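You operate a simulated robot arm through the tools that you are given. There is no shell and no other tool. Be economical: measure what you need, move in short steps, check, and stop when the job is done.

You run a simulated two-armed robot. Do the job below in one go: nothing can be reset, and whatever is moved stays where it is left.

## Task
Take the lid off the bottle of tap water and lay it down on the top of the packing desk. Put the B sensor box from the top of the packing desk on the green card and the A sensor box on top of the dark-hubbed wheel. Open the upper small drawer, put the black thumb screw from the inside of the upper small drawer on the blue card, then shut the drawer. Open the bench drawer, take the grey rail clamp and leave it in the inside the bench drawer and shut the drawer again. Put the blue tape roll on the front of the wash counter. Take the dust brush and put it on top of the yellow-capped exhale filter. Fetch the blue-capped exhale filter and set it on the middle board of the charging shelf. Take the orange-striped carton and leave it in the green bin. Put the dosing cup in the rinse tub. Put the waste jug in the rinse tub. Pull the cabinet door marked cords open. Do these in any order. Set down upright: sensor box, blue-capped exhale filter, orange-striped carton, dosing cup, waste jug.

Only the result counts: the job must be done as asked and must still hold three seconds after the hand-in. Knocking over, shifting, dropping, spilling or breaking anything else fails it. A push-on lid holds only when it is set on centred and level and pressed home; a screw cap is set on level and turned clockwise until tight.

## Robot
Two 7-joint arms with three-finger grippers on one trunk, on a base that drives. Base frame: it is fixed to the floor where the robot stands at the start and does not move with it; the origin is under the middle of the robot, x ahead of it, y to its left, z up; the surface under the hand at the start is at about z = 0.8. Readings come in m, rad, newtons and seconds.
The left shoulder is at the start at [0.028, 0.154, 1.041], the right one opposite. With the tool pointing down near the work surface each hand reaches from about 0.22 to 0.62 m from the robot's upright axis, wherever it stands, measured 20 degrees to its own side. Places, roughly: bench drawer [-1.5, -0.9, 0.7]; black thumb screw (3x3x3 cm) [0.5, -0.3, 0.7]; blue card [-2.5, -1.75, 1.25]; blue tape roll (7x7x2 cm) [-1.5, -1.4, 0.3]; blue-capped exhale filter [-2.5, -1.75, 1]; bottle of tap water [0.5, -0.25, 0.75]; cabinet door marked cords [-4.7, -2.4, 0.3]; dark-hubbed wheel (10x10x3 cm) [0.4, -0.5, 0.8]; dosing cup [-2, -1.25, 0.75]; dust brush (7x3x9 cm) [-1.7, -1.7, 0.8]; front of the wash counter (106x15 cm) [-1.84, -3.24, 0.88]; green bin [0.5, -1, 0.75]; green card [0.5, 0, 0.75]; grey rail clamp (6x9x5 cm) [0.4, -0.9, 0.8]; inside the bench drawer [-1.6, -0.9, 0.6]; middle board of the charging shelf [-2, 0.7, 0.9]; orange-striped carton [-2.25, -1.75, 1.25]; rinse tub [-2.2, -3.5, 0.9]; sensor box [0.5, -0.25, 0.75]; upper small drawer [0.5, -0.4, 0.7]; waste jug [-2, -0.75, 0.75]; yellow-capped exhale filter [-1.75, -1.5, 0.75]. Payload 2.69 kg a hand.
The TCP of each hand is the grasp point between the finger pads, 0.029 m short of the fingertips. In the tool frame z runs along the fingers and y along their closing line. Largest opening 0.12 m; the body of the gripper starts 0.078 m behind the TCP.
Orientation is that of the tool frame in the base frame, as a unit quaternion [x, y, z, w]. With the fingers straight down and closing along the base's y, the tool's x points along the base's -x, its y along +y and its z along -z.

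## Interface
- The arms move only by the tool play_rows. It takes "left_series", "right_series" or both (then of equal length, played together; a hand with none holds still); each is a list of rows, each a list of 7 numbers: the turn, a rotation vector about the base's x, y, z in rad, then the shift along the base's x, y, z in m, then the gripper command, from -1 (fully open) to 1 (shut), values between in proportion. In form: [[ax, ay, az, x, y, z, grip], ...]. A call has 1 to 10 rows; each row shifts and turns the commanded pose from where the row before left it. Rows are played at 5 a second. More than 0.05 m and 0.15 rad between two rows, or a gripper value outside its range, and nothing of the call is played. A pose out of reach is approached as far as the arm can. The call stops where the force on the tool passes 40 N (or 10 N more than at its start, if that is more) or the arm is blocked; 0.2 s more then pass. Each finger halts on what it meets, pressing with about 27 N; the grip force reading is that of the motor and also rises with nothing between the fingers. The clock runs only during rows and for 0.2 s after the last one: add rows that do not move to give the fingers time. The reply holds the time, the measured pose of the TCP, the force on the tool along the base axes, the opening and the grip force, in the units named above and with some noise, with the torque about the TCP (base axes, N m) and any sound that the robot's microphone picked up.
- Cameras (640 x 400 px; columns grow to the right, rows downward): "scene" is now at [0.1287, -0.0311, 1.2138]; the picture's right is [-0.35, -0.94, 0.00], its down [-0.32, 0.12, -0.94] and it looks along [0.88, -0.33, -0.34] (base axes); focal length 214 px, centre (320, 200). "left" rides on the left gripper at [0.063, 0, -0.104] in its tool frame; the picture's right is [-0.01, 1.00, 0.00], its down [-0.83, 0.00, -0.56] and it looks along [-0.56, 0.00, 0.83] (tool axes); focal length 275 px, centre (320, 200). "right" rides on the right gripper at [0.063, 0, -0.104] in its tool frame; the picture's right is [0.00, 1.00, 0.00], its down [-0.83, 0.00, -0.56] and it looks along [-0.56, 0.00, 0.83] (tool axes); focal length 275 px, centre (320, 200). There is no depth. A picture from a camera that has moved, and an enlarged one, comes with that camera's place and axes in the base frame and with its lens.
- grab_frame(camera): a new picture of that camera. It takes no simulated time.
- move_column(by): slides the trunk up (or, below 0, down) by that many m; the arms and the scene camera ride with it, the base frame stays. It gives what a move gives, with no picture.
- steer(legs): drives the robot by 1 to 6 legs, each [ahead, left, turn to the left] in m, m and rad, along the robot's own axes; the way and the turn of a leg run together, so that a leg with both is an arc; at most 1.5 m and 3.142 rad a leg. The arms and the cameras ride along, it lands a little off, and it stops where it bumps. It gives what a move gives.
- turn_head(pan, tilt): turns the head with the scene camera to pan (to the left, within 1.396 rad either way) and tilt (down, from -0.506 to 1.204), counted from straight ahead of the robot. It gives what a move gives.
- inspect(camera, box): a new picture of the part [left, top, right, bottom] of that camera's present view, enlarged. It takes no simulated time.
- close_job(): hands the job in; it is judged then, once.

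Work in short steps. Places have to be worked out from the pictures, the camera data and where the tool is seen: move nearer, look again, correct. Check each grasp and each placing, and mend what went wrong. You have 588 turns and 370 pictures in all, those below and enlarged ones among them. Open the grippers and draw the arms clear of the work before you hand the job in, unless the task says otherwise; then end with one line.

The tools are called as name(argument=value, ...) on one line, values as JSON. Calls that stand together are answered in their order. play_rows: Moves the arms, as the interface text tells. Its arguments: {"type":"object","properties":{"left_series":{"type":"array","items":{"type":"array","items":{"type":"number"}}},"right_series":{"type":"array","items":{"type":"array","items":{"type":"number"}}}},"required":[]} The other tools are called the same way: move_column (by) slides the trunk up or down; steer (legs) drives the base; turn_head (pan, tilt) turns the head that bears the scene camera; grab_frame (camera) takes a picture; inspect (camera, box) takes an enlarged picture of a part of a camera's view; close_job () hands the job in.

At the start:

```text
time_s: 0.0
left_eef_pos: [0.281, -0.006, 1.1691]
left_tool_rot: [-0.002, 1.0, -0.001, 0.001]
left_force: [0.3, -1.2, -0.1]
left_torque: [-0.01, -0.04, -0.02]
left_finger_gap: 0.1202
left_grasp_force: 0.3
right_eef_pos: [0.2896, -0.3729, 1.1938]
right_tool_rot: [0.0, 1.0, 0.0, 0.0]
right_force: [-0.5, -0.4, 0.5]
right_torque: [-0.01, 0.01, -0.02]
right_finger_gap: 0.12
right_grasp_force: 0.1
trunk travel left (down, up): [-0.404, 0.034]
robot x, y, heading: [-0.0023, -0.0003, 0.0]
head pan, tilt: [-0.353, 0.349]
```

scene: 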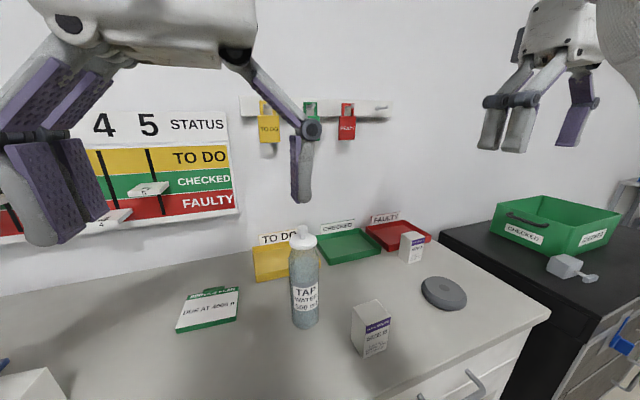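
right: 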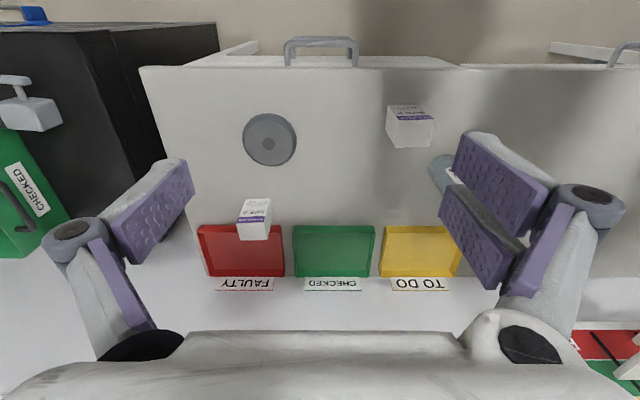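
left: 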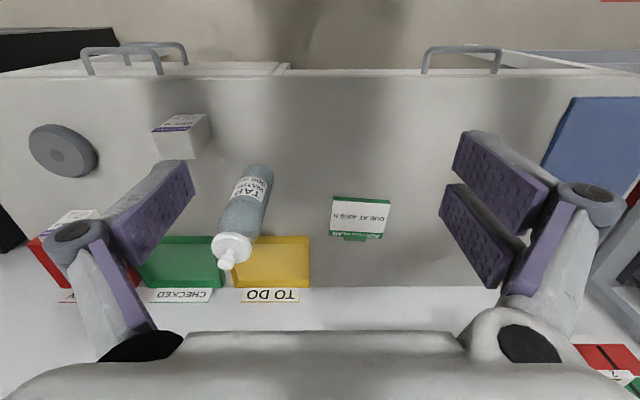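

I start by looking closer at the packing desk to tell the two sensor boxes apart.

inspect(camera="scene", box=[240, 210, 480, 360])

turn_head(pan=-0.35, tilt=0.8)

grab_frame(camera="scene")

```text
2.67 times, centred on (360, 285) of scene
camera zoom: at [0.1287, -0.0311, 1.2138], right [-0.35, -0.94, 0.0], down [-0.32, 0.12, -0.94], along [0.88, -0.33, -0.34], focal length 572 px, centre (213, -27)
```

zoom: 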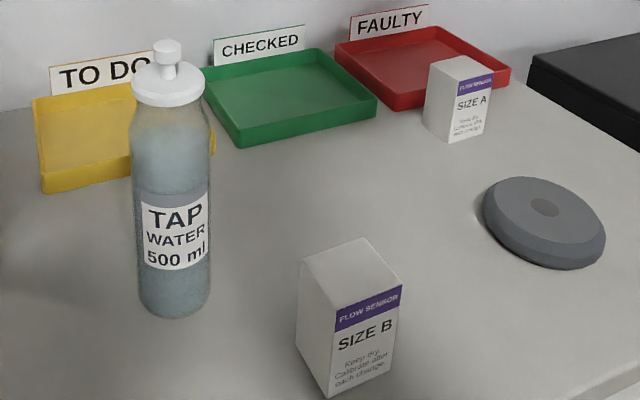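

```text
time_s: 0.9
left_eef_pos: [0.2841, -0.0058, 1.1663]
left_tool_rot: [-0.002, 1.0, 0.0, 0.001]
left_force: [40.6, 2.6, -40.0]
left_torque: [-0.64, 1.3, -0.6]
left_finger_gap: 0.1202
left_grasp_force: 0.0
right_eef_pos: [0.2903, -0.3743, 1.1928]
right_tool_rot: [-0.001, 1.0, 0.0, 0.0]
right_force: [0.3, 0.0, 0.0]
right_torque: [-0.04, -0.03, 0.0]
right_finger_gap: 0.12
right_grasp_force: 0.0
trunk travel left (down, up): [-0.404, 0.034]
robot x, y, heading: [0.0006, -0.0038, 0.002]
head pan, tilt: [-0.351, 0.799]
```

```text
365 pictures are left
camera scene: at [0.1248, -0.0288, 1.1913], right [-0.34, -0.94, 0.0], down [-0.53, 0.19, -0.83], along [0.78, -0.28, -0.56], focal length 214 px, centre (320, 200)
```

scene: 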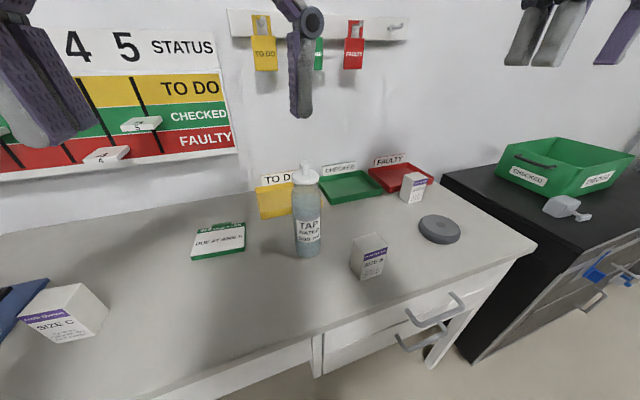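

The head touched the left arm (40 N). I move the left arm out sideways, away from the head.

play_rows(left_series=[[0, 0, 0, 0.03, 0.04, 0, -1], [0, 0, 0, 0.03, 0.04, 0, -1], [0, 0, 0, 0.0, 0.05, 0, -1], [0, 0, 0, 0, 0.05, 0, -1], [0, 0, 0, 0, 0.05, 0, -1], [0, 0, 0, 0, 0.0, 0, -1]])

grab_frame(camera="left")

grab_frame(camera="scene")

```text
time_s: 2.3
left_eef_pos: [0.3401, 0.2255, 1.1684]
left_tool_rot: [0.0, 1.0, 0.0, -0.001]
left_force: [-0.2, -0.3, -0.1]
left_torque: [0.0, 0.01, -0.02]
left_finger_gap: 0.12
left_grasp_force: 0.1
right_eef_pos: [0.2905, -0.3752, 1.1933]
right_tool_rot: [0.001, 1.0, 0.001, 0.0]
right_force: [0.4, -0.2, 0.0]
right_torque: [0.01, 0.01, -0.02]
right_finger_gap: 0.1199
right_grasp_force: 0.1
trunk travel left (down, up): [-0.404, 0.034]
robot x, y, heading: [0.0005, 0.0001, 0.001]
head pan, tilt: [-0.351, 0.799]
```

```text
364 pictures are left
camera left: at [0.2775, 0.2249, 1.2723], right [0.0, 1.0, 0.0], down [0.83, 0.0, 0.56], along [0.56, 0.0, -0.83], focal length 275 px, centre (320, 200)
```

left: 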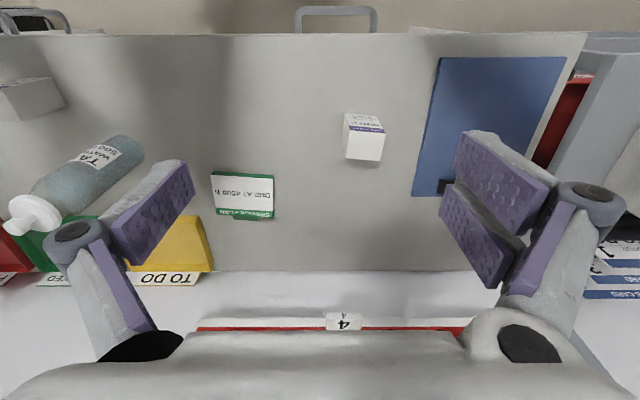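

```text
363 pictures are left
camera scene: at [0.1233, -0.024, 1.1833], right [-0.29, -0.96, 0.0], down [-0.61, 0.18, -0.77], along [0.74, -0.22, -0.63], focal length 214 px, centre (320, 200)
```

scene: 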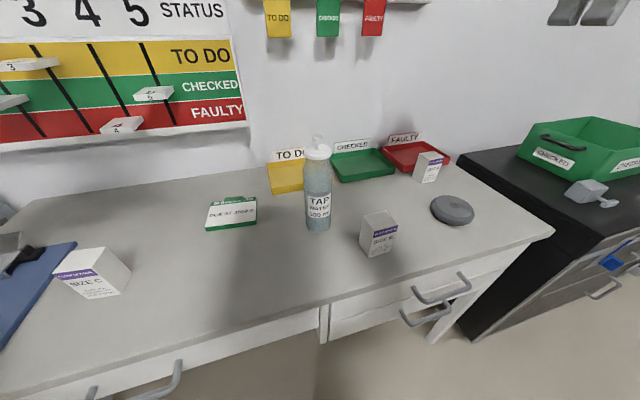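

The left arm is clear now. I move the right hand over box B (about x 0.38, y -0.22) and look down.

play_rows(right_series=[[0, 0, 0, 0.0, 0.04, -0.02, -1], [0, 0, 0, 0.0, 0.04, -0.03, -1], [0, 0, 0, 0.0, 0.04, -0.03, -1], [0, 0, 0, 0.02, 0.03, -0.03, -1], [0, 0, 0, 0.02, 0, -0.03, -1], [0, 0, 0, 0, 0.0, 0, -1]])

grab_frame(camera="right")

grab_frame(camera="scene")

```text
time_s: 3.7
left_eef_pos: [0.3408, 0.2263, 1.1688]
left_tool_rot: [-0.001, 1.0, 0.0, 0.001]
left_force: [0.1, 0.3, 0.1]
left_torque: [-0.01, 0.01, -0.02]
left_finger_gap: 0.1198
left_grasp_force: 0.0
right_eef_pos: [0.3942, -0.2892, 1.0841]
right_tool_rot: [0.0, 1.0, 0.0, 0.002]
right_force: [-1.3, 0.6, 0.5]
right_torque: [0.02, -0.04, 0.04]
right_finger_gap: 0.1195
right_grasp_force: 0.0
right hand out of reach, approached as far as the arm can: row 2, 3, 4
trunk travel left (down, up): [-0.404, 0.034]
robot x, y, heading: [-0.0021, 0.0024, -0.001]
head pan, tilt: [-0.351, 0.799]
```

```text
362 pictures are left
camera right: at [0.3306, -0.2911, 1.1896], right [0.0, 1.0, 0.0], down [0.83, 0.0, 0.56], along [0.56, 0.0, -0.83], focal length 275 px, centre (320, 200)
```

right: 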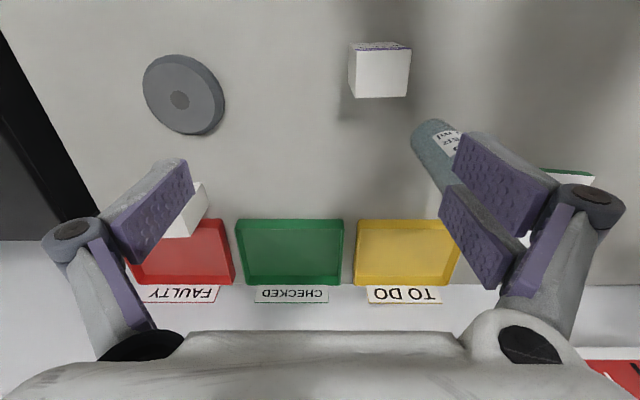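

```text
361 pictures are left
camera scene: at [0.1241, 0.0021, 1.1785], right [0.01, -1.0, 0.0], down [-0.68, -0.01, -0.73], along [0.73, 0.01, -0.68], focal length 214 px, centre (320, 200)
```

scene: 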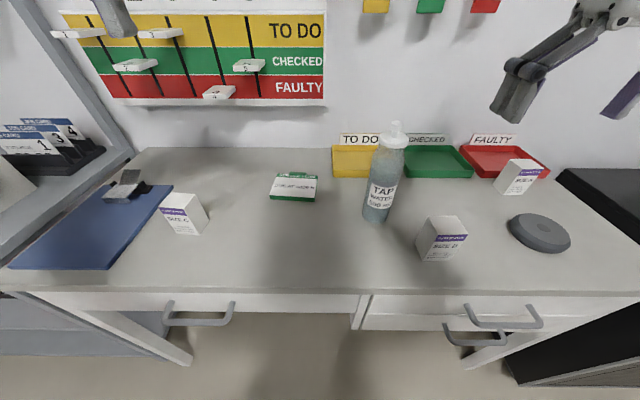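

Box B's top is near (0.382, -0.227, 0.87). The last rows were out of reach high up, so I go lower and left and check the reading.

play_rows(right_series=[[0, 0, 0, 0.0, 0.0, -0.04, -1], [0, 0, 0, 0.0, 0.0, -0.04, -1], [0, 0, 0, 0, 0.0, 0, -1]])

```text
time_s: 4.5
left_eef_pos: [0.3415, 0.2268, 1.1678]
left_tool_rot: [-0.001, 1.0, -0.001, 0.0]
left_force: [0.3, 0.0, -0.1]
left_torque: [-0.03, 0.01, -0.01]
left_finger_gap: 0.1198
left_grasp_force: 0.1
right_eef_pos: [0.391, -0.2907, 1.0022]
right_tool_rot: [-0.001, 1.0, 0.0, 0.0]
right_force: [-0.7, 0.7, 0.0]
right_torque: [0.01, -0.02, -0.01]
right_finger_gap: 0.1199
right_grasp_force: 0.0
trunk travel left (down, up): [-0.404, 0.034]
robot x, y, heading: [-0.0002, -0.0022, -0.0]
head pan, tilt: [-0.351, 0.799]
```

The commanded pose follows the measured one. I shift over box B and look again.

play_rows(right_series=[[0, 0, 0, -0.004, 0.03, -0.01, -1], [0, 0, 0, -0.004, 0.033, -0.01, -1], [0, 0, 0, 0, 0.0, 0, -1]])

grab_frame(camera="right")

```text
time_s: 5.3
left_eef_pos: [0.3403, 0.227, 1.1683]
left_tool_rot: [-0.001, 1.0, -0.001, 0.0]
left_force: [0.7, -0.4, 0.4]
left_torque: [-0.02, -0.02, 0.02]
left_finger_gap: 0.1198
left_grasp_force: 0.1
right_eef_pos: [0.4013, -0.2396, 0.9744]
right_tool_rot: [0.002, 1.0, 0.005, -0.002]
right_force: [0.3, -0.5, 0.1]
right_torque: [0.02, -0.01, 0.02]
right_finger_gap: 0.1201
right_grasp_force: 0.1
right hand out of reach, approached as far as the arm can: row 2
trunk travel left (down, up): [-0.404, 0.034]
robot x, y, heading: [0.002, 0.001, 0.003]
head pan, tilt: [-0.351, 0.799]
```

```text
360 pictures are left
camera right: at [0.3395, -0.2415, 1.0795], right [0.0, 1.0, 0.01], down [0.83, -0.01, 0.55], along [0.55, 0.01, -0.83], focal length 275 px, centre (320, 200)
```

right: 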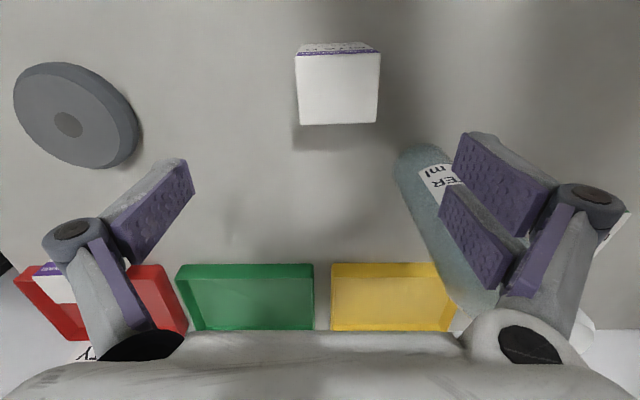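

Box B centre reads (0.382, -0.226). I continue toward it while lowering a bit.

play_rows(right_series=[[0, 0, 0, -0.005, 0.006, -0.02, -1], [0, 0, 0, -0.01, 0.004, -0.02, -1], [0, 0, 0, -0.005, 0.003, -0.02, -1], [0, 0, 0, 0, 0.0, 0, -1]])

```text
time_s: 6.3
left_eef_pos: [0.3394, 0.227, 1.1695]
left_tool_rot: [-0.001, 1.0, 0.0, 0.001]
left_force: [-1.1, -0.4, -0.5]
left_torque: [0.0, 0.02, -0.02]
left_finger_gap: 0.12
left_grasp_force: 0.1
right_eef_pos: [0.3838, -0.2249, 0.914]
right_tool_rot: [0.0, 1.0, -0.001, 0.002]
right_force: [0.5, 0.9, -0.9]
right_torque: [0.0, -0.01, 0.06]
right_finger_gap: 0.1198
right_grasp_force: 0.0
trunk travel left (down, up): [-0.404, 0.034]
robot x, y, heading: [-0.0002, 0.0031, -0.002]
head pan, tilt: [-0.351, 0.799]
```

Aligned over the box. I lower to z≈0.84 and close.

play_rows(right_series=[[0, 0, 0, 0, 0, -0.04, -1], [0, 0, 0, 0, -0.001, -0.032, -1], [0, 0, 0, 0, 0.0, 0, -1], [0, 0, 0, 0, 0, 0, 1], [0, 0, 0, 0, 0, 0, 1], [0, 0, 0, 0, 0, 0, 1]])

grab_frame(camera="right")

```text
time_s: 7.7
left_eef_pos: [0.3409, 0.2267, 1.1693]
left_tool_rot: [-0.001, 1.0, -0.001, 0.001]
left_force: [0.9, -0.2, 0.6]
left_torque: [0.01, -0.03, 0.01]
left_finger_gap: 0.1199
left_grasp_force: 0.1
right_eef_pos: [0.3817, -0.2272, 0.8426]
right_tool_rot: [0.001, 1.0, 0.0, 0.0]
right_force: [1.5, 0.3, 4.6]
right_torque: [0.06, -0.1, 0.01]
right_finger_gap: 0.0542
right_grasp_force: 27.1
trunk travel left (down, up): [-0.404, 0.034]
robot x, y, heading: [-0.0026, -0.0004, 0.002]
head pan, tilt: [-0.351, 0.799]
```

```text
359 pictures are left
camera right: at [0.3202, -0.2287, 0.9481], right [0.0, 1.0, 0.0], down [0.83, 0.0, 0.56], along [0.56, 0.0, -0.83], focal length 275 px, centre (320, 200)
```

right: 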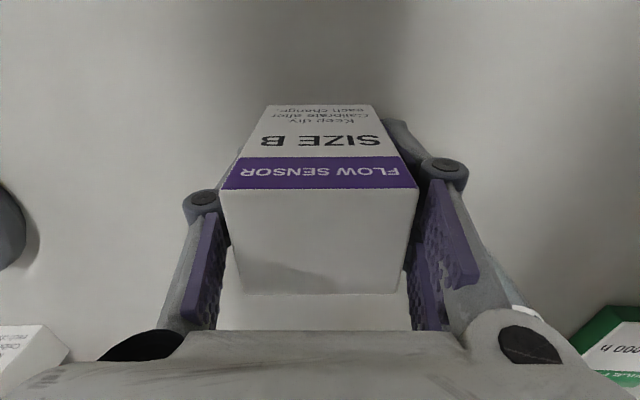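

Box B is held (54 mm). I lift it and pull it back clear of the bottle, then look left to check the room for driving sideways.

play_rows(right_series=[[0, 0, 0, 0, 0, 0.03, 1], [0, 0, 0, 0, 0, 0.03, 1], [0, 0, 0, -0.03, -0.01, 0.02, 1], [0, 0, 0, -0.02, -0.01, 0.0, 1], [0, 0, 0, 0, 0, 0, 1]])

turn_head(pan=0.8, tilt=0.5)

grab_frame(camera="scene")

```text
time_s: 8.9
left_eef_pos: [0.3408, 0.2254, 1.1675]
left_tool_rot: [-0.001, 1.0, -0.001, 0.0]
left_force: [-0.1, 0.8, 0.4]
left_torque: [0.01, 0.03, -0.03]
left_finger_gap: 0.12
left_grasp_force: 0.1
right_eef_pos: [0.3529, -0.2607, 0.9109]
right_tool_rot: [0.001, 1.0, 0.004, -0.002]
right_force: [0.4, -0.3, -1.0]
right_torque: [-0.02, -0.01, -0.01]
right_finger_gap: 0.0543
right_grasp_force: 26.7
right hand out of reach, approached as far as the arm can: row 3, 4
trunk travel left (down, up): [-0.404, 0.034]
robot x, y, heading: [-0.0004, 0.0002, -0.001]
head pan, tilt: [-0.351, 0.799]
```

```text
time_s: 10.3
left_eef_pos: [0.3405, 0.2254, 1.1679]
left_tool_rot: [0.0, 1.0, -0.001, 0.0]
left_force: [0.3, 0.4, 0.1]
left_torque: [0.0, -0.01, -0.05]
left_finger_gap: 0.1201
left_grasp_force: 0.1
right_eef_pos: [0.3539, -0.2605, 0.9105]
right_tool_rot: [0.0, 1.0, -0.001, -0.004]
right_force: [-0.5, -0.8, -0.1]
right_torque: [-0.01, 0.0, 0.03]
right_finger_gap: 0.0543
right_grasp_force: 26.7
trunk travel left (down, up): [-0.404, 0.034]
robot x, y, heading: [0.0027, 0.0002, -0.0]
head pan, tilt: [0.799, 0.499]
```

```text
358 pictures are left
camera scene: at [0.129, -0.0292, 1.2099], right [-0.33, -0.95, 0.0], down [-0.36, 0.12, -0.92], along [0.87, -0.3, -0.38], focal length 214 px, centre (320, 200)
```

scene: 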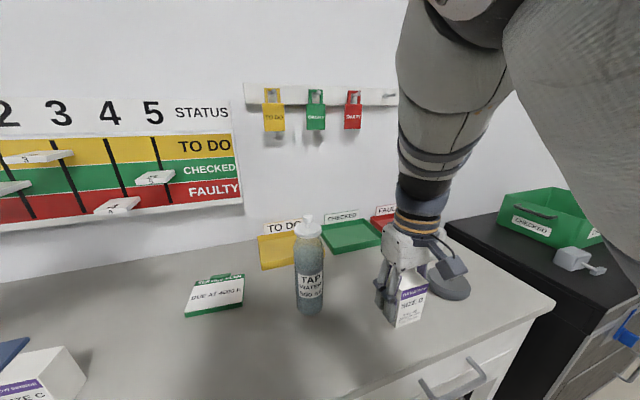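

The head view seems to lag; I take another frame to see whether it has settled.

play_rows(right_series=[[0, 0, 0, 0, 0, 0, 1], [0, 0, 0, 0, 0, 0, 1], [0, 0, 0, 0, 0, 0, 1], [0, 0, 0, 0, 0, 0, 1], [0, 0, 0, 0, 0, 0, 1]])

grab_frame(camera="scene")

```text
time_s: 11.5
left_eef_pos: [0.3398, 0.2257, 1.1689]
left_tool_rot: [-0.001, 1.0, 0.0, 0.001]
left_force: [-0.3, 0.9, 0.4]
left_torque: [0.01, 0.04, -0.01]
left_finger_gap: 0.1196
left_grasp_force: 0.0
right_eef_pos: [0.3528, -0.2607, 0.9113]
right_tool_rot: [0.0, 1.0, -0.001, -0.002]
right_force: [-0.2, -0.4, -0.2]
right_torque: [-0.02, -0.03, 0.03]
right_finger_gap: 0.0541
right_grasp_force: 26.8
trunk travel left (down, up): [-0.404, 0.034]
robot x, y, heading: [0.0005, -0.0002, 0.006]
head pan, tilt: [0.799, 0.499]
```

```text
357 pictures are left
camera scene: at [0.1293, -0.0287, 1.2103], right [-0.32, -0.95, 0.0], down [-0.36, 0.12, -0.93], along [0.88, -0.3, -0.38], focal length 214 px, centre (320, 200)
```

scene: 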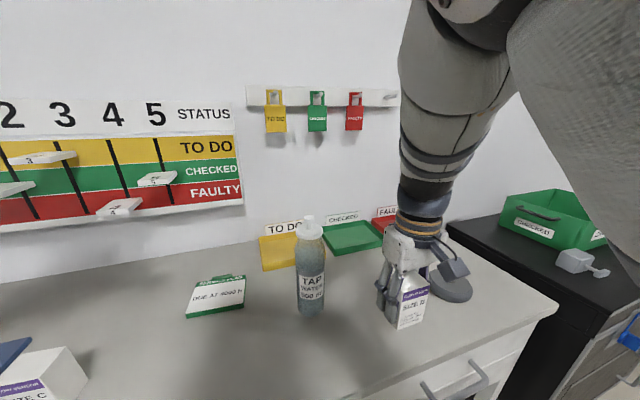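

The head seems hindered by the raised left forearm. I lower the left hand to free it.

play_rows(left_series=[[0, 0, 0, 0.0, 0, -0.04, -1], [0, 0, 0, 0.0, 0, -0.04, -1], [0, 0, 0, 0.0, 0, -0.04, -1], [0, 0, 0, 0.0, 0, -0.04, -1], [0, 0, 0, 0.0, 0, 0, -1], [0, 0, 0, 0.0, 0, 0, -1]])

grab_frame(camera="scene")

```text
time_s: 12.9
left_eef_pos: [0.346, 0.2254, 1.0106]
left_tool_rot: [-0.001, 1.0, -0.001, 0.0]
left_force: [0.9, -0.4, 0.3]
left_torque: [-0.02, -0.02, -0.01]
left_finger_gap: 0.1199
left_grasp_force: 0.1
right_eef_pos: [0.3528, -0.2609, 0.9105]
right_tool_rot: [0.001, 1.0, 0.0, -0.001]
right_force: [0.5, 0.4, -1.7]
right_torque: [-0.01, 0.05, 0.0]
right_finger_gap: 0.0544
right_grasp_force: 27.1
trunk travel left (down, up): [-0.404, 0.034]
robot x, y, heading: [-0.0005, -0.0023, -0.005]
head pan, tilt: [0.799, 0.499]
```

```text
356 pictures are left
camera scene: at [0.1298, -0.0274, 1.2108], right [-0.31, -0.95, 0.0], down [-0.35, 0.11, -0.93], along [0.88, -0.29, -0.37], focal length 214 px, centre (320, 200)
```

scene: 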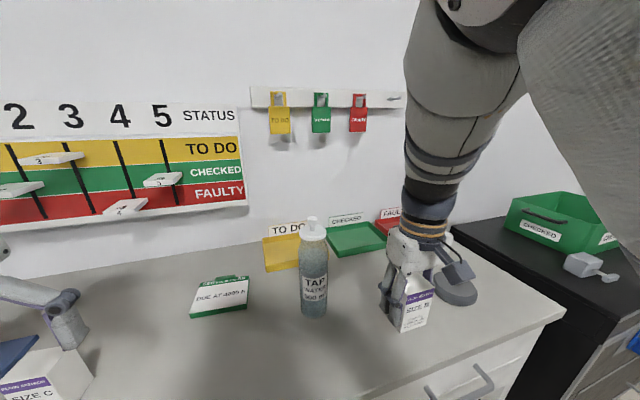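

I command the head again to see how it responds.

turn_head(pan=0.6, tilt=0.6)

grab_frame(camera="scene")

```text
time_s: 13.6
left_eef_pos: [0.3467, 0.2247, 1.0094]
left_tool_rot: [-0.001, 1.0, 0.0, 0.0]
left_force: [-0.3, 0.1, -0.3]
left_torque: [0.0, 0.01, 0.0]
left_finger_gap: 0.1198
left_grasp_force: 0.1
right_eef_pos: [0.353, -0.2606, 0.9108]
right_tool_rot: [0.0, 1.0, 0.0, -0.003]
right_force: [0.8, 0.1, -0.8]
right_torque: [-0.01, -0.03, -0.02]
right_finger_gap: 0.0544
right_grasp_force: 27.2
trunk travel left (down, up): [-0.404, 0.034]
robot x, y, heading: [-0.0009, 0.0016, 0.006]
head pan, tilt: [0.6, 0.6]
```

```text
355 pictures are left
camera scene: at [0.1299, -0.0271, 1.2108], right [-0.3, -0.95, 0.0], down [-0.35, 0.11, -0.93], along [0.88, -0.28, -0.37], focal length 214 px, centre (320, 200)
```

scene: 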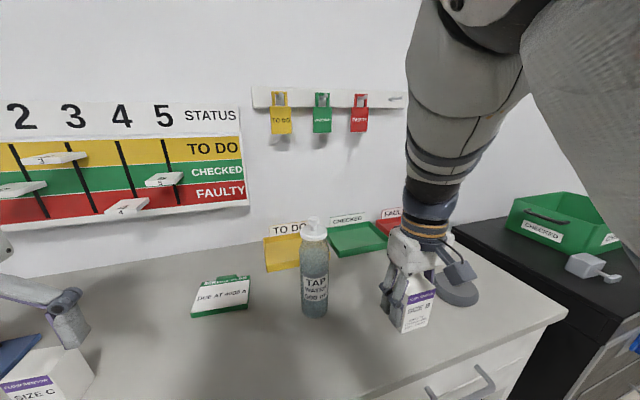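

The right elbow close to the head is what hinders it, so I'll drive the base rather than fold arms. I back off, shift left 0.2 m, and return.

steer(legs=[[-0.15, 0, 0], [0, 0.2, 0], [0.13, 0, 0]])

play_rows(right_series=[[0, 0, 0, 0.04, 0.01, 0.02, 1], [0, 0, 0, 0.04, 0.01, 0.01, 1], [0, 0, 0, 0.04, 0.01, 0.0, 1], [0, 0, 0, 0, 0, 0, 1]])

grab_frame(camera="scene")

grab_frame(camera="right")

```text
time_s: 17.6
left_eef_pos: [0.3332, 0.4231, 1.0089]
left_tool_rot: [0.006, 1.0, -0.001, 0.0]
left_force: [0.7, -0.1, 0.2]
left_torque: [-0.02, 0.0, 0.0]
left_finger_gap: 0.12
left_grasp_force: 0.0
right_eef_pos: [0.3329, -0.0623, 0.9099]
right_tool_rot: [0.007, 1.0, 0.0, -0.002]
right_force: [0.1, 0.1, -1.2]
right_torque: [0.02, 0.05, 0.03]
right_finger_gap: 0.0541
right_grasp_force: 27.1
trunk travel left (down, up): [-0.404, 0.034]
robot x, y, heading: [-0.0165, 0.2038, -0.01]
head pan, tilt: [0.6, 0.6]
```

```text
time_s: 18.6
left_eef_pos: [0.3311, 0.4226, 1.0094]
left_tool_rot: [0.006, 1.0, -0.002, 0.001]
left_force: [-0.2, -0.2, -1.0]
left_torque: [0.01, 0.0, 0.03]
left_finger_gap: 0.1199
left_grasp_force: 0.2
right_eef_pos: [0.4502, -0.0326, 0.9432]
right_tool_rot: [0.008, 1.0, 0.001, -0.001]
right_force: [-0.7, -0.8, -1.1]
right_torque: [0.0, -0.06, 0.0]
right_finger_gap: 0.0542
right_grasp_force: 26.5
trunk travel left (down, up): [-0.404, 0.034]
robot x, y, heading: [-0.0146, 0.2037, -0.013]
head pan, tilt: [0.6, 0.6]
```

```text
354 pictures are left
camera scene: at [0.0981, 0.2526, 1.191], right [0.55, -0.83, 0.0], down [-0.47, -0.31, -0.83], along [0.69, 0.46, -0.56], focal length 214 px, centre (320, 200)
```

scene: 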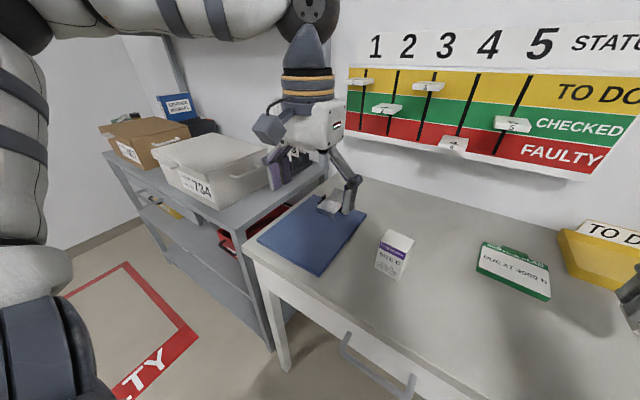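

```text
353 pictures are left
camera right: at [0.3883, -0.0332, 1.049], right [0.01, 1.0, 0.0], down [0.83, -0.01, 0.55], along [0.55, 0.0, -0.83], focal length 275 px, centre (320, 200)
```

right: 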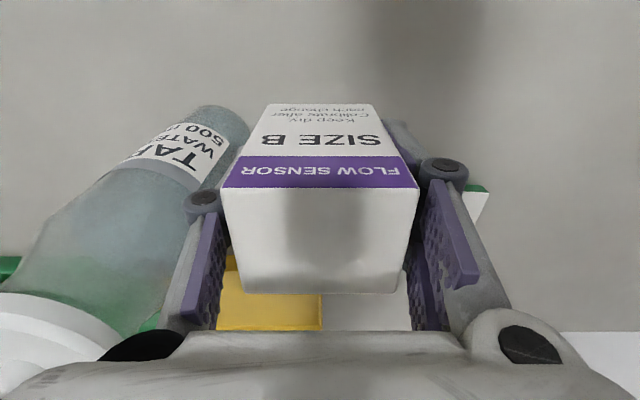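

Head works now. The green card's centre is near (0.585, 0.068). I move box B over it at height and check with the right camera.

play_rows(right_series=[[0, 0, 0, 0.0, 0.05, 0, 1], [0, 0, 0, 0.03, 0.05, 0, 1], [0, 0, 0, 0.045, 0, 0, 1], [0, 0, 0, 0.045, 0, 0, 1], [0, 0, 0, 0.01, 0, 0, 1], [0, 0, 0, 0, 0, 0, 1]])

turn_head(pan=0, tilt=0.6)

grab_frame(camera="scene")

grab_frame(camera="right")

```text
refused: row 2 steps farther than a row can; nothing moved
```

```text
time_s: 19.6
left_eef_pos: [0.3311, 0.4227, 1.0091]
left_tool_rot: [0.006, 1.0, 0.0, 0.001]
left_force: [-0.1, -0.4, -0.4]
left_torque: [0.02, 0.01, -0.01]
left_finger_gap: 0.1201
left_grasp_force: 0.0
right_eef_pos: [0.45, -0.0326, 0.9414]
right_tool_rot: [0.007, 1.0, 0.0, -0.003]
right_force: [0.0, 0.3, -0.5]
right_torque: [-0.02, 0.0, 0.04]
right_finger_gap: 0.0543
right_grasp_force: 26.9
trunk travel left (down, up): [-0.404, 0.034]
robot x, y, heading: [-0.0173, 0.2063, -0.011]
head pan, tilt: [0.0, 0.6]
```

```text
352 pictures are left
camera scene: at [0.1135, 0.2024, 1.1908], right [-0.01, -1.0, 0.0], down [-0.56, 0.01, -0.83], along [0.82, -0.01, -0.56], focal length 214 px, centre (320, 200)
```

scene: 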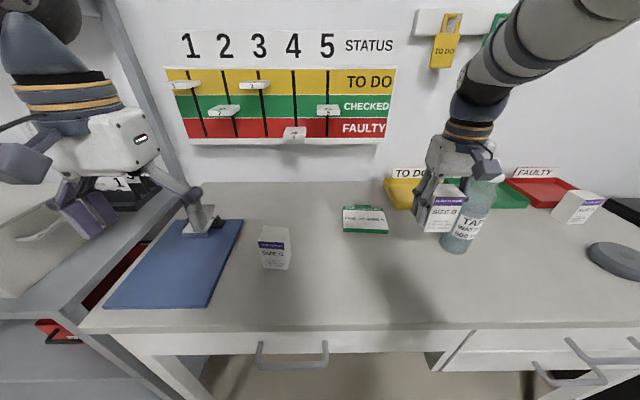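

```text
351 pictures are left
camera right: at [0.3885, -0.0334, 1.0483], right [0.01, 1.0, 0.0], down [0.83, -0.01, 0.55], along [0.55, 0.0, -0.83], focal length 275 px, centre (320, 200)
```

right: 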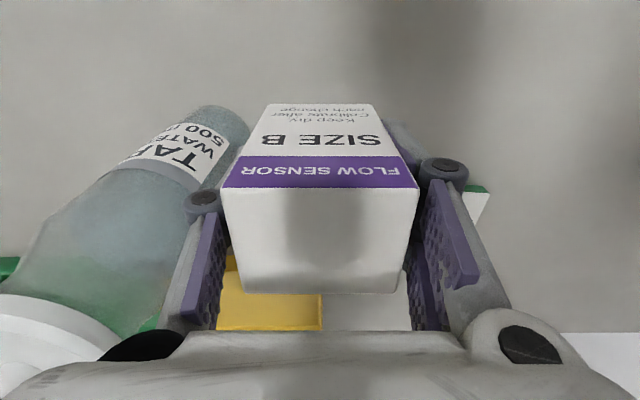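

Card centre again (0.587, 0.064). Moving over it with smaller steps.

play_rows(right_series=[[0, 0, 0, 0.0, 0.05, 0, 1], [0, 0, 0, 0.025, 0.04, 0, 1], [0, 0, 0, 0.045, 0.007, 0, 1], [0, 0, 0, 0.045, 0, 0, 1], [0, 0, 0, 0.02, 0, 0, 1], [0, 0, 0, 0, 0, 0, 1]])

grab_frame(camera="scene")

grab_frame(camera="right")

```text
time_s: 21.1
left_eef_pos: [0.3329, 0.4241, 1.0084]
left_tool_rot: [0.006, 1.0, -0.001, -0.001]
left_force: [0.2, 0.2, -0.3]
left_torque: [0.01, -0.01, 0.04]
left_finger_gap: 0.12
left_grasp_force: 0.0
right_eef_pos: [0.5528, 0.0584, 0.9383]
right_tool_rot: [0.008, 1.0, -0.001, -0.003]
right_force: [0.6, 0.4, -0.2]
right_torque: [-0.01, -0.01, 0.0]
right_finger_gap: 0.0542
right_grasp_force: 26.9
right hand out of reach, approached as far as the arm can: row 4, 5
trunk travel left (down, up): [-0.404, 0.034]
robot x, y, heading: [-0.0184, 0.2065, -0.013]
head pan, tilt: [0.0, 0.6]
```

```text
350 pictures are left
camera scene: at [0.1137, 0.2022, 1.1908], right [-0.01, -1.0, 0.0], down [-0.57, 0.01, -0.82], along [0.82, -0.01, -0.57], focal length 214 px, centre (320, 200)
```

scene: 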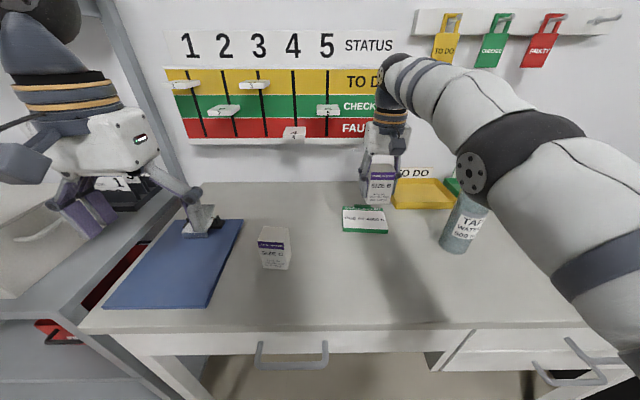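

```text
349 pictures are left
camera right: at [0.4917, 0.0574, 1.0437], right [0.01, 1.0, 0.0], down [0.83, -0.01, 0.55], along [0.55, -0.01, -0.83], focal length 275 px, centre (320, 200)
```

right: 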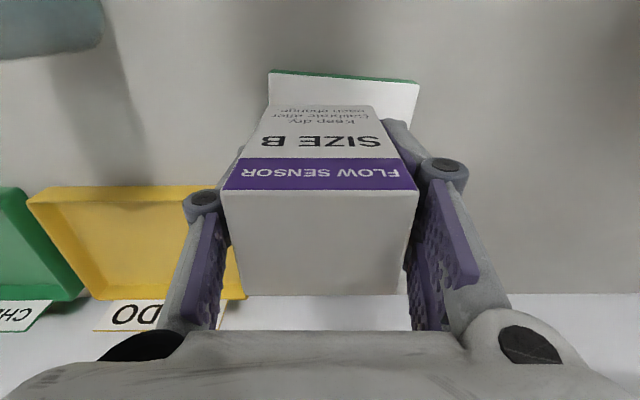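

Reach is limited at this height; lower is nearer the shoulder's range. I move down and forward a bit over the card (front edge x≈0.531, centre ≈(0.575, 0.07)).

play_rows(right_series=[[0, 0, 0, 0.0, 0.01, -0.03, 1], [0, 0, 0, 0.02, 0.0, -0.01, 1], [0, 0, 0, 0, 0, 0, 1]])

grab_frame(camera="right")

```text
time_s: 21.9
left_eef_pos: [0.3328, 0.4235, 1.0096]
left_tool_rot: [0.006, 1.0, -0.001, 0.001]
left_force: [0.3, 0.2, -0.7]
left_torque: [-0.02, 0.01, -0.01]
left_finger_gap: 0.1201
left_grasp_force: 0.1
right_eef_pos: [0.5572, 0.066, 0.902]
right_tool_rot: [0.007, 1.0, 0.0, -0.003]
right_force: [0.2, 0.5, -0.7]
right_torque: [-0.03, 0.04, -0.01]
right_finger_gap: 0.054
right_grasp_force: 26.9
right hand out of reach, approached as far as the arm can: row 2
trunk travel left (down, up): [-0.404, 0.034]
robot x, y, heading: [-0.0161, 0.2034, -0.014]
head pan, tilt: [0.0, 0.6]
```

```text
348 pictures are left
camera right: at [0.4954, 0.0656, 1.0085], right [0.01, 1.0, 0.0], down [0.83, -0.01, 0.55], along [0.55, 0.0, -0.83], focal length 275 px, centre (320, 200)
```

right: 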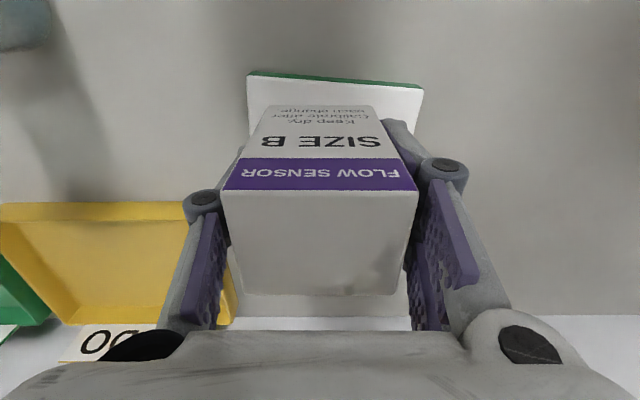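

I need about 2 cm more reach. I check the clearance between the right forearm and the bottle before nudging the base.

turn_head(pan=-0.5, tilt=0.5)

grab_frame(camera="scene")

```text
time_s: 22.8
left_eef_pos: [0.3325, 0.4235, 1.0086]
left_tool_rot: [0.006, 1.0, -0.001, 0.001]
left_force: [-0.2, 0.2, 0.3]
left_torque: [0.02, 0.02, -0.02]
left_finger_gap: 0.12
left_grasp_force: 0.0
right_eef_pos: [0.5565, 0.0658, 0.9035]
right_tool_rot: [0.007, 1.0, 0.0, -0.002]
right_force: [0.5, 0.0, -0.7]
right_torque: [0.0, -0.03, 0.0]
right_finger_gap: 0.054
right_grasp_force: 27.2
trunk travel left (down, up): [-0.404, 0.034]
robot x, y, heading: [-0.0175, 0.2043, -0.011]
head pan, tilt: [-0.499, 0.499]
```

```text
347 pictures are left
camera scene: at [0.1045, 0.159, 1.1999], right [-0.49, -0.87, 0.0], down [-0.42, 0.23, -0.88], along [0.77, -0.43, -0.48], focal length 214 px, centre (320, 200)
```

scene: 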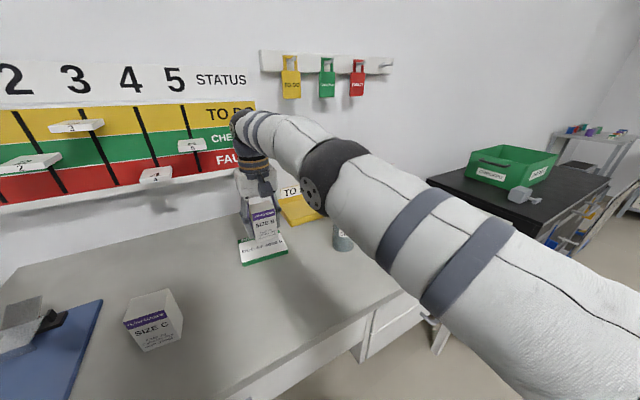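

Clearance elbow–bottle is only a few centimetres, so I nudge the base ahead and left (away from the bottle).

steer(legs=[[0.025, 0.03, 0]])

grab_frame(camera="right")

```text
time_s: 23.7
left_eef_pos: [0.3575, 0.453, 1.0099]
left_tool_rot: [0.005, 1.0, -0.001, 0.001]
left_force: [-1.1, -0.4, -0.1]
left_torque: [-0.03, -0.01, 0.01]
left_finger_gap: 0.12
left_grasp_force: 0.1
right_eef_pos: [0.582, 0.0959, 0.9026]
right_tool_rot: [0.006, 1.0, 0.0, -0.003]
right_force: [0.2, 0.4, -0.8]
right_torque: [-0.02, 0.01, 0.02]
right_finger_gap: 0.0543
right_grasp_force: 26.8
trunk travel left (down, up): [-0.404, 0.034]
robot x, y, heading: [0.0129, 0.2323, -0.009]
head pan, tilt: [-0.499, 0.499]
```

```text
346 pictures are left
camera right: at [0.5212, 0.0956, 1.0082], right [0.01, 1.0, 0.0], down [0.83, -0.01, 0.55], along [0.55, 0.0, -0.83], focal length 275 px, centre (320, 200)
```

right: 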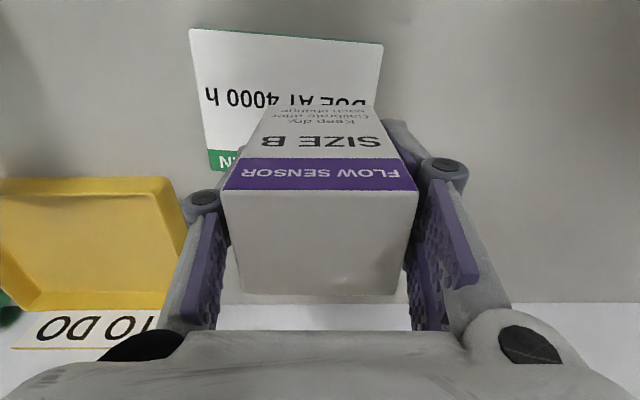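

Card spans x 0.53–0.63, y 0.01–0.138. I shift right by 2.4 cm and lower the box to contact.

play_rows(right_series=[[0, 0, 0, 0.0, -0.025, 0, 1], [0, 0, 0, 0.0, 0.0, -0.025, 1], [0, 0, 0, 0, 0, -0.015, 1], [0, 0, 0, 0, 0, 0, 1]])

turn_head(pan=-0.2, tilt=0.6)

grab_frame(camera="scene")

```text
time_s: 24.7
left_eef_pos: [0.3561, 0.4532, 1.0089]
left_tool_rot: [0.005, 1.0, -0.001, 0.0]
left_force: [-0.6, -1.1, -0.4]
left_torque: [-0.02, 0.03, 0.03]
left_finger_gap: 0.1198
left_grasp_force: 0.0
right_eef_pos: [0.5811, 0.0723, 0.8623]
right_tool_rot: [0.006, 1.0, 0.0, -0.003]
right_force: [-0.4, 0.3, -1.3]
right_torque: [0.02, 0.03, -0.02]
right_finger_gap: 0.0541
right_grasp_force: 26.6
trunk travel left (down, up): [-0.404, 0.034]
robot x, y, heading: [0.0101, 0.2292, -0.006]
head pan, tilt: [-0.499, 0.499]
```

```text
time_s: 25.5
left_eef_pos: [0.3577, 0.4532, 1.01]
left_tool_rot: [0.005, 1.0, -0.002, 0.0]
left_force: [-1.0, 0.9, -0.6]
left_torque: [-0.02, 0.01, 0.0]
left_finger_gap: 0.12
left_grasp_force: 0.0
right_eef_pos: [0.5812, 0.0713, 0.8632]
right_tool_rot: [0.006, 1.0, 0.0, -0.003]
right_force: [-0.3, 0.1, -0.8]
right_torque: [0.01, 0.03, -0.03]
right_finger_gap: 0.0543
right_grasp_force: 27.0
trunk travel left (down, up): [-0.404, 0.034]
robot x, y, heading: [0.0116, 0.2325, -0.017]
head pan, tilt: [-0.201, 0.6]
```

```text
345 pictures are left
camera scene: at [0.1367, 0.2139, 1.1909], right [-0.21, -0.98, 0.0], down [-0.55, 0.12, -0.83], along [0.81, -0.17, -0.56], focal length 214 px, centre (320, 200)
```

scene: 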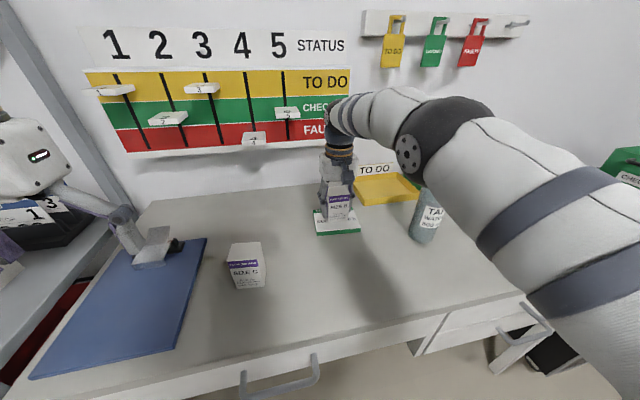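

Lowering gently in small steps until a contact force shows.

play_rows(right_series=[[0, 0, 0, 0.0, 0, -0.006, 1], [0, 0, 0, 0.0, 0, -0.003, 1], [0, 0, 0, 0, 0, 0, 1]])

```text
time_s: 26.3
left_eef_pos: [0.3549, 0.4535, 1.0094]
left_tool_rot: [0.006, 1.0, 0.0, 0.002]
left_force: [0.4, 0.6, -0.1]
left_torque: [-0.04, 0.02, 0.0]
left_finger_gap: 0.1198
left_grasp_force: 0.0
right_eef_pos: [0.5809, 0.0719, 0.8578]
right_tool_rot: [0.006, 1.0, -0.001, 0.0]
right_force: [2.0, 3.0, 26.4]
right_torque: [0.13, -0.09, -0.02]
right_finger_gap: 0.055
right_grasp_force: 26.8
trunk travel left (down, up): [-0.404, 0.034]
robot x, y, heading: [0.0057, 0.234, -0.011]
head pan, tilt: [-0.201, 0.6]
```

Contact reached (26 N). Release and rise.

play_rows(right_series=[[0, 0, 0, 0.0, 0, 0.001, 0.0], [0, 0, 0, 0.0, 0, 0, -0.6], [0, 0, 0, 0, 0, 0, -1], [0, 0, 0, 0, 0, 0.04, -1], [0, 0, 0, 0, 0, 0.04, -1], [0, 0, 0, 0, 0, 0.04, -1]])

grab_frame(camera="scene")

grab_frame(camera="right")

```text
time_s: 27.7
left_eef_pos: [0.3568, 0.4532, 1.0091]
left_tool_rot: [0.005, 1.0, -0.001, 0.001]
left_force: [-0.3, -0.5, -0.3]
left_torque: [-0.01, 0.02, -0.02]
left_finger_gap: 0.12
left_grasp_force: 0.1
right_eef_pos: [0.5712, 0.0756, 0.9749]
right_tool_rot: [0.006, 1.0, 0.0, -0.003]
right_force: [0.4, 0.3, 0.5]
right_torque: [-0.03, -0.02, 0.01]
right_finger_gap: 0.1199
right_grasp_force: 0.1
right hand out of reach, approached as far as the arm can: row 6
trunk travel left (down, up): [-0.404, 0.034]
robot x, y, heading: [0.0116, 0.2333, -0.011]
head pan, tilt: [-0.201, 0.6]
```

```text
344 pictures are left
camera scene: at [0.136, 0.2144, 1.191], right [-0.21, -0.98, 0.0], down [-0.55, 0.12, -0.83], along [0.81, -0.17, -0.56], focal length 214 px, centre (320, 200)
```

scene: 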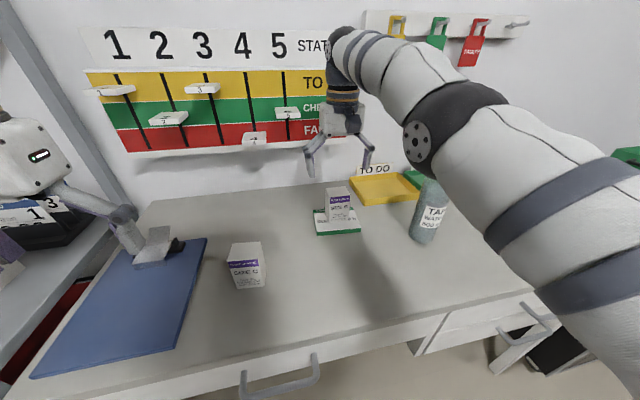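

```text
343 pictures are left
camera right: at [0.5086, 0.0746, 1.0807], right [0.01, 1.0, 0.0], down [0.83, -0.01, 0.55], along [0.55, 0.0, -0.83], focal length 275 px, centre (320, 200)
```

right: 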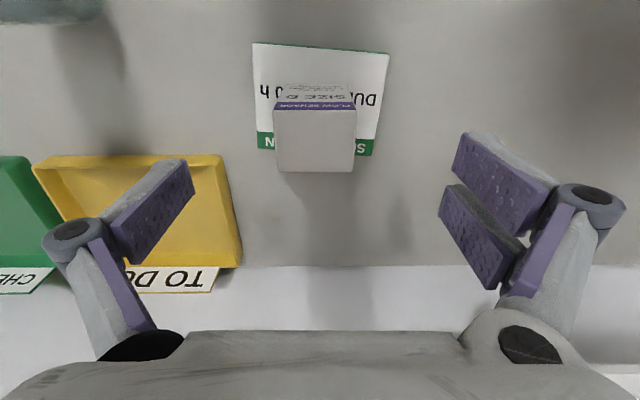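

Box B stands on the green card. I drive back, then right, to work on box A, the wheel and the bottle.

steer(legs=[[-0.32, 0, 0], [0, -0.4, 0.01], [0.2, 0, 0]])

turn_head(pan=-0.3, tilt=0.6)

grab_frame(camera="scene")

grab_frame(camera="right")

grab_frame(camera="left")

```text
time_s: 34.2
left_eef_pos: [0.2316, 0.0608, 1.0096]
left_tool_rot: [0.001, 1.0, -0.001, 0.0]
left_force: [-0.3, -0.1, -0.1]
left_torque: [-0.02, 0.02, 0.01]
left_finger_gap: 0.12
left_grasp_force: 0.0
right_eef_pos: [0.4493, -0.3151, 0.9737]
right_tool_rot: [0.002, 1.0, -0.001, -0.002]
right_force: [0.5, -0.2, 0.1]
right_torque: [-0.02, -0.01, 0.01]
right_finger_gap: 0.12
right_grasp_force: 0.1
trunk travel left (down, up): [-0.404, 0.034]
robot x, y, heading: [-0.1161, -0.1624, -0.008]
head pan, tilt: [-0.201, 0.6]
```

```text
time_s: 34.9
left_eef_pos: [0.2305, 0.0612, 1.0099]
left_tool_rot: [0.002, 1.0, -0.001, 0.001]
left_force: [-0.3, 1.2, 0.3]
left_torque: [0.02, 0.03, 0.0]
left_finger_gap: 0.1199
left_grasp_force: 0.0
right_eef_pos: [0.447, -0.3153, 0.9748]
right_tool_rot: [0.003, 1.0, 0.001, -0.002]
right_force: [0.1, 0.3, -0.7]
right_torque: [-0.02, -0.02, 0.02]
right_finger_gap: 0.12
right_grasp_force: 0.0
trunk travel left (down, up): [-0.404, 0.034]
robot x, y, heading: [-0.1151, -0.1627, -0.005]
head pan, tilt: [-0.3, 0.6]
```

```text
342 pictures are left
camera scene: at [0.0102, -0.1882, 1.1909], right [-0.3, -0.95, 0.0], down [-0.54, 0.17, -0.83], along [0.79, -0.25, -0.56], focal length 214 px, centre (320, 200)
```

scene: 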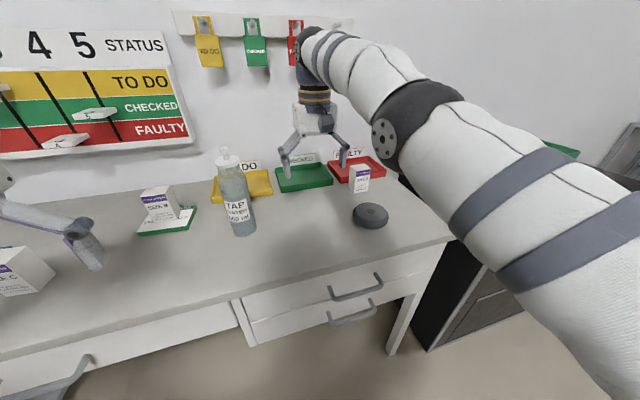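

```text
341 pictures are left
camera right: at [0.3861, -0.3167, 1.0801], right [0.0, 1.0, 0.0], down [0.83, 0.0, 0.55], along [0.55, 0.0, -0.83], focal length 275 px, centre (320, 200)
```

right: 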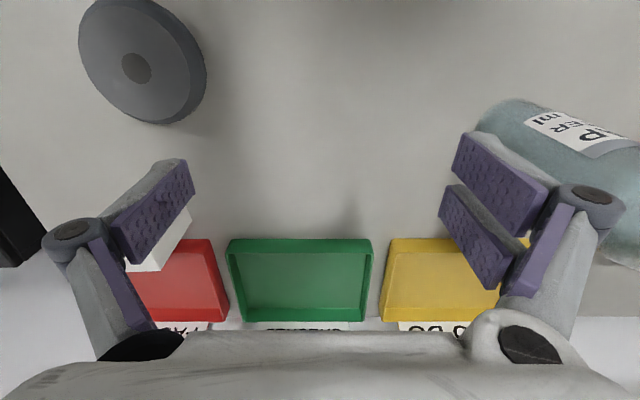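

```text
340 pictures are left
camera left: at [0.1682, 0.0597, 1.1136], right [0.01, 1.0, 0.0], down [0.83, -0.01, 0.56], along [0.56, -0.01, -0.83], focal length 275 px, centre (320, 200)
```

left: 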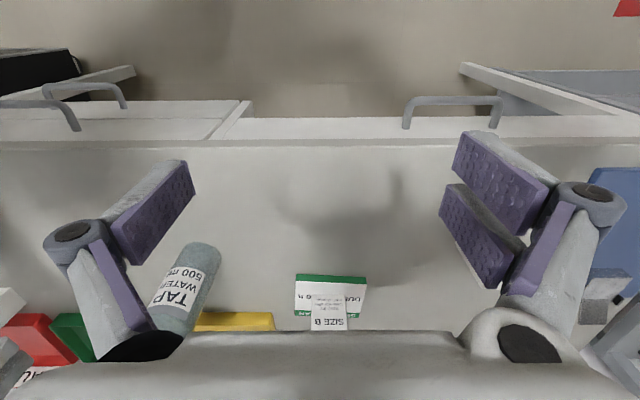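

Box A is near (0.57, -0.51). I drive ahead 0.12 and right 0.1 to bring it within reach and view it.

steer(legs=[[0, -0.1, 0], [0.1, 0, 0]])

play_rows(right_series=[[0, 0, 0, -0.03, -0.02, 0.0, -1], [0, 0, 0, -0.03, -0.02, 0, -1], [0, 0, 0, 0, 0, 0, -1]])

grab_frame(camera="right")

grab_frame(camera="scene")

```text
time_s: 37.1
left_eef_pos: [0.3306, -0.0403, 1.0088]
left_tool_rot: [0.002, 1.0, -0.001, -0.001]
left_force: [-0.2, 0.9, 0.1]
left_torque: [-0.03, 0.03, -0.02]
left_finger_gap: 0.1201
left_grasp_force: 0.1
right_eef_pos: [0.5459, -0.4159, 0.9741]
right_tool_rot: [0.004, 1.0, 0.001, -0.004]
right_force: [0.2, 0.2, -0.4]
right_torque: [0.01, 0.05, -0.03]
right_finger_gap: 0.1201
right_grasp_force: 0.0
trunk travel left (down, up): [-0.404, 0.034]
robot x, y, heading: [-0.015, -0.2611, -0.01]
head pan, tilt: [-0.3, 0.6]
```

```text
time_s: 37.9
left_eef_pos: [0.33, -0.0395, 1.0099]
left_tool_rot: [0.002, 1.0, -0.001, 0.001]
left_force: [-0.2, -0.1, -0.3]
left_torque: [0.02, -0.02, -0.03]
left_finger_gap: 0.1199
left_grasp_force: 0.1
right_eef_pos: [0.488, -0.4557, 0.9751]
right_tool_rot: [0.003, 1.0, 0.0, -0.002]
right_force: [0.8, 0.2, 0.0]
right_torque: [0.02, 0.0, -0.02]
right_finger_gap: 0.1199
right_grasp_force: 0.1
trunk travel left (down, up): [-0.404, 0.034]
robot x, y, heading: [-0.0158, -0.2599, -0.003]
head pan, tilt: [-0.3, 0.6]
```

```text
339 pictures are left
camera right: at [0.4259, -0.4573, 1.0804], right [0.0, 1.0, 0.0], down [0.83, 0.0, 0.55], along [0.55, 0.0, -0.83], focal length 275 px, centre (320, 200)
```

right: 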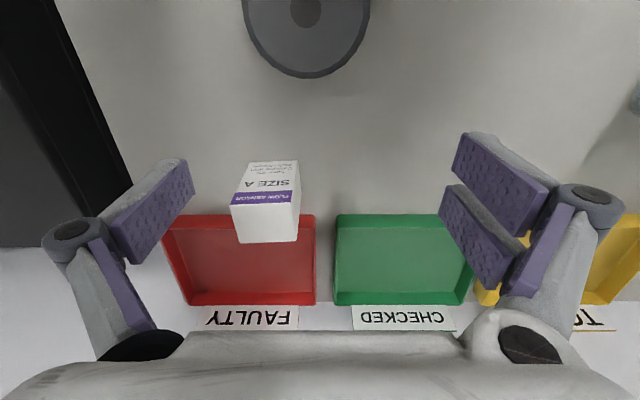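

```text
338 pictures are left
camera scene: at [0.1091, -0.2876, 1.1908], right [-0.3, -0.95, 0.0], down [-0.54, 0.17, -0.82], along [0.79, -0.25, -0.57], focal length 214 px, centre (320, 200)
```

scene: 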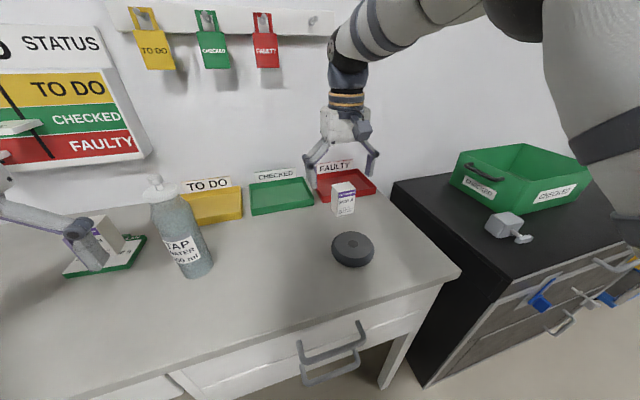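

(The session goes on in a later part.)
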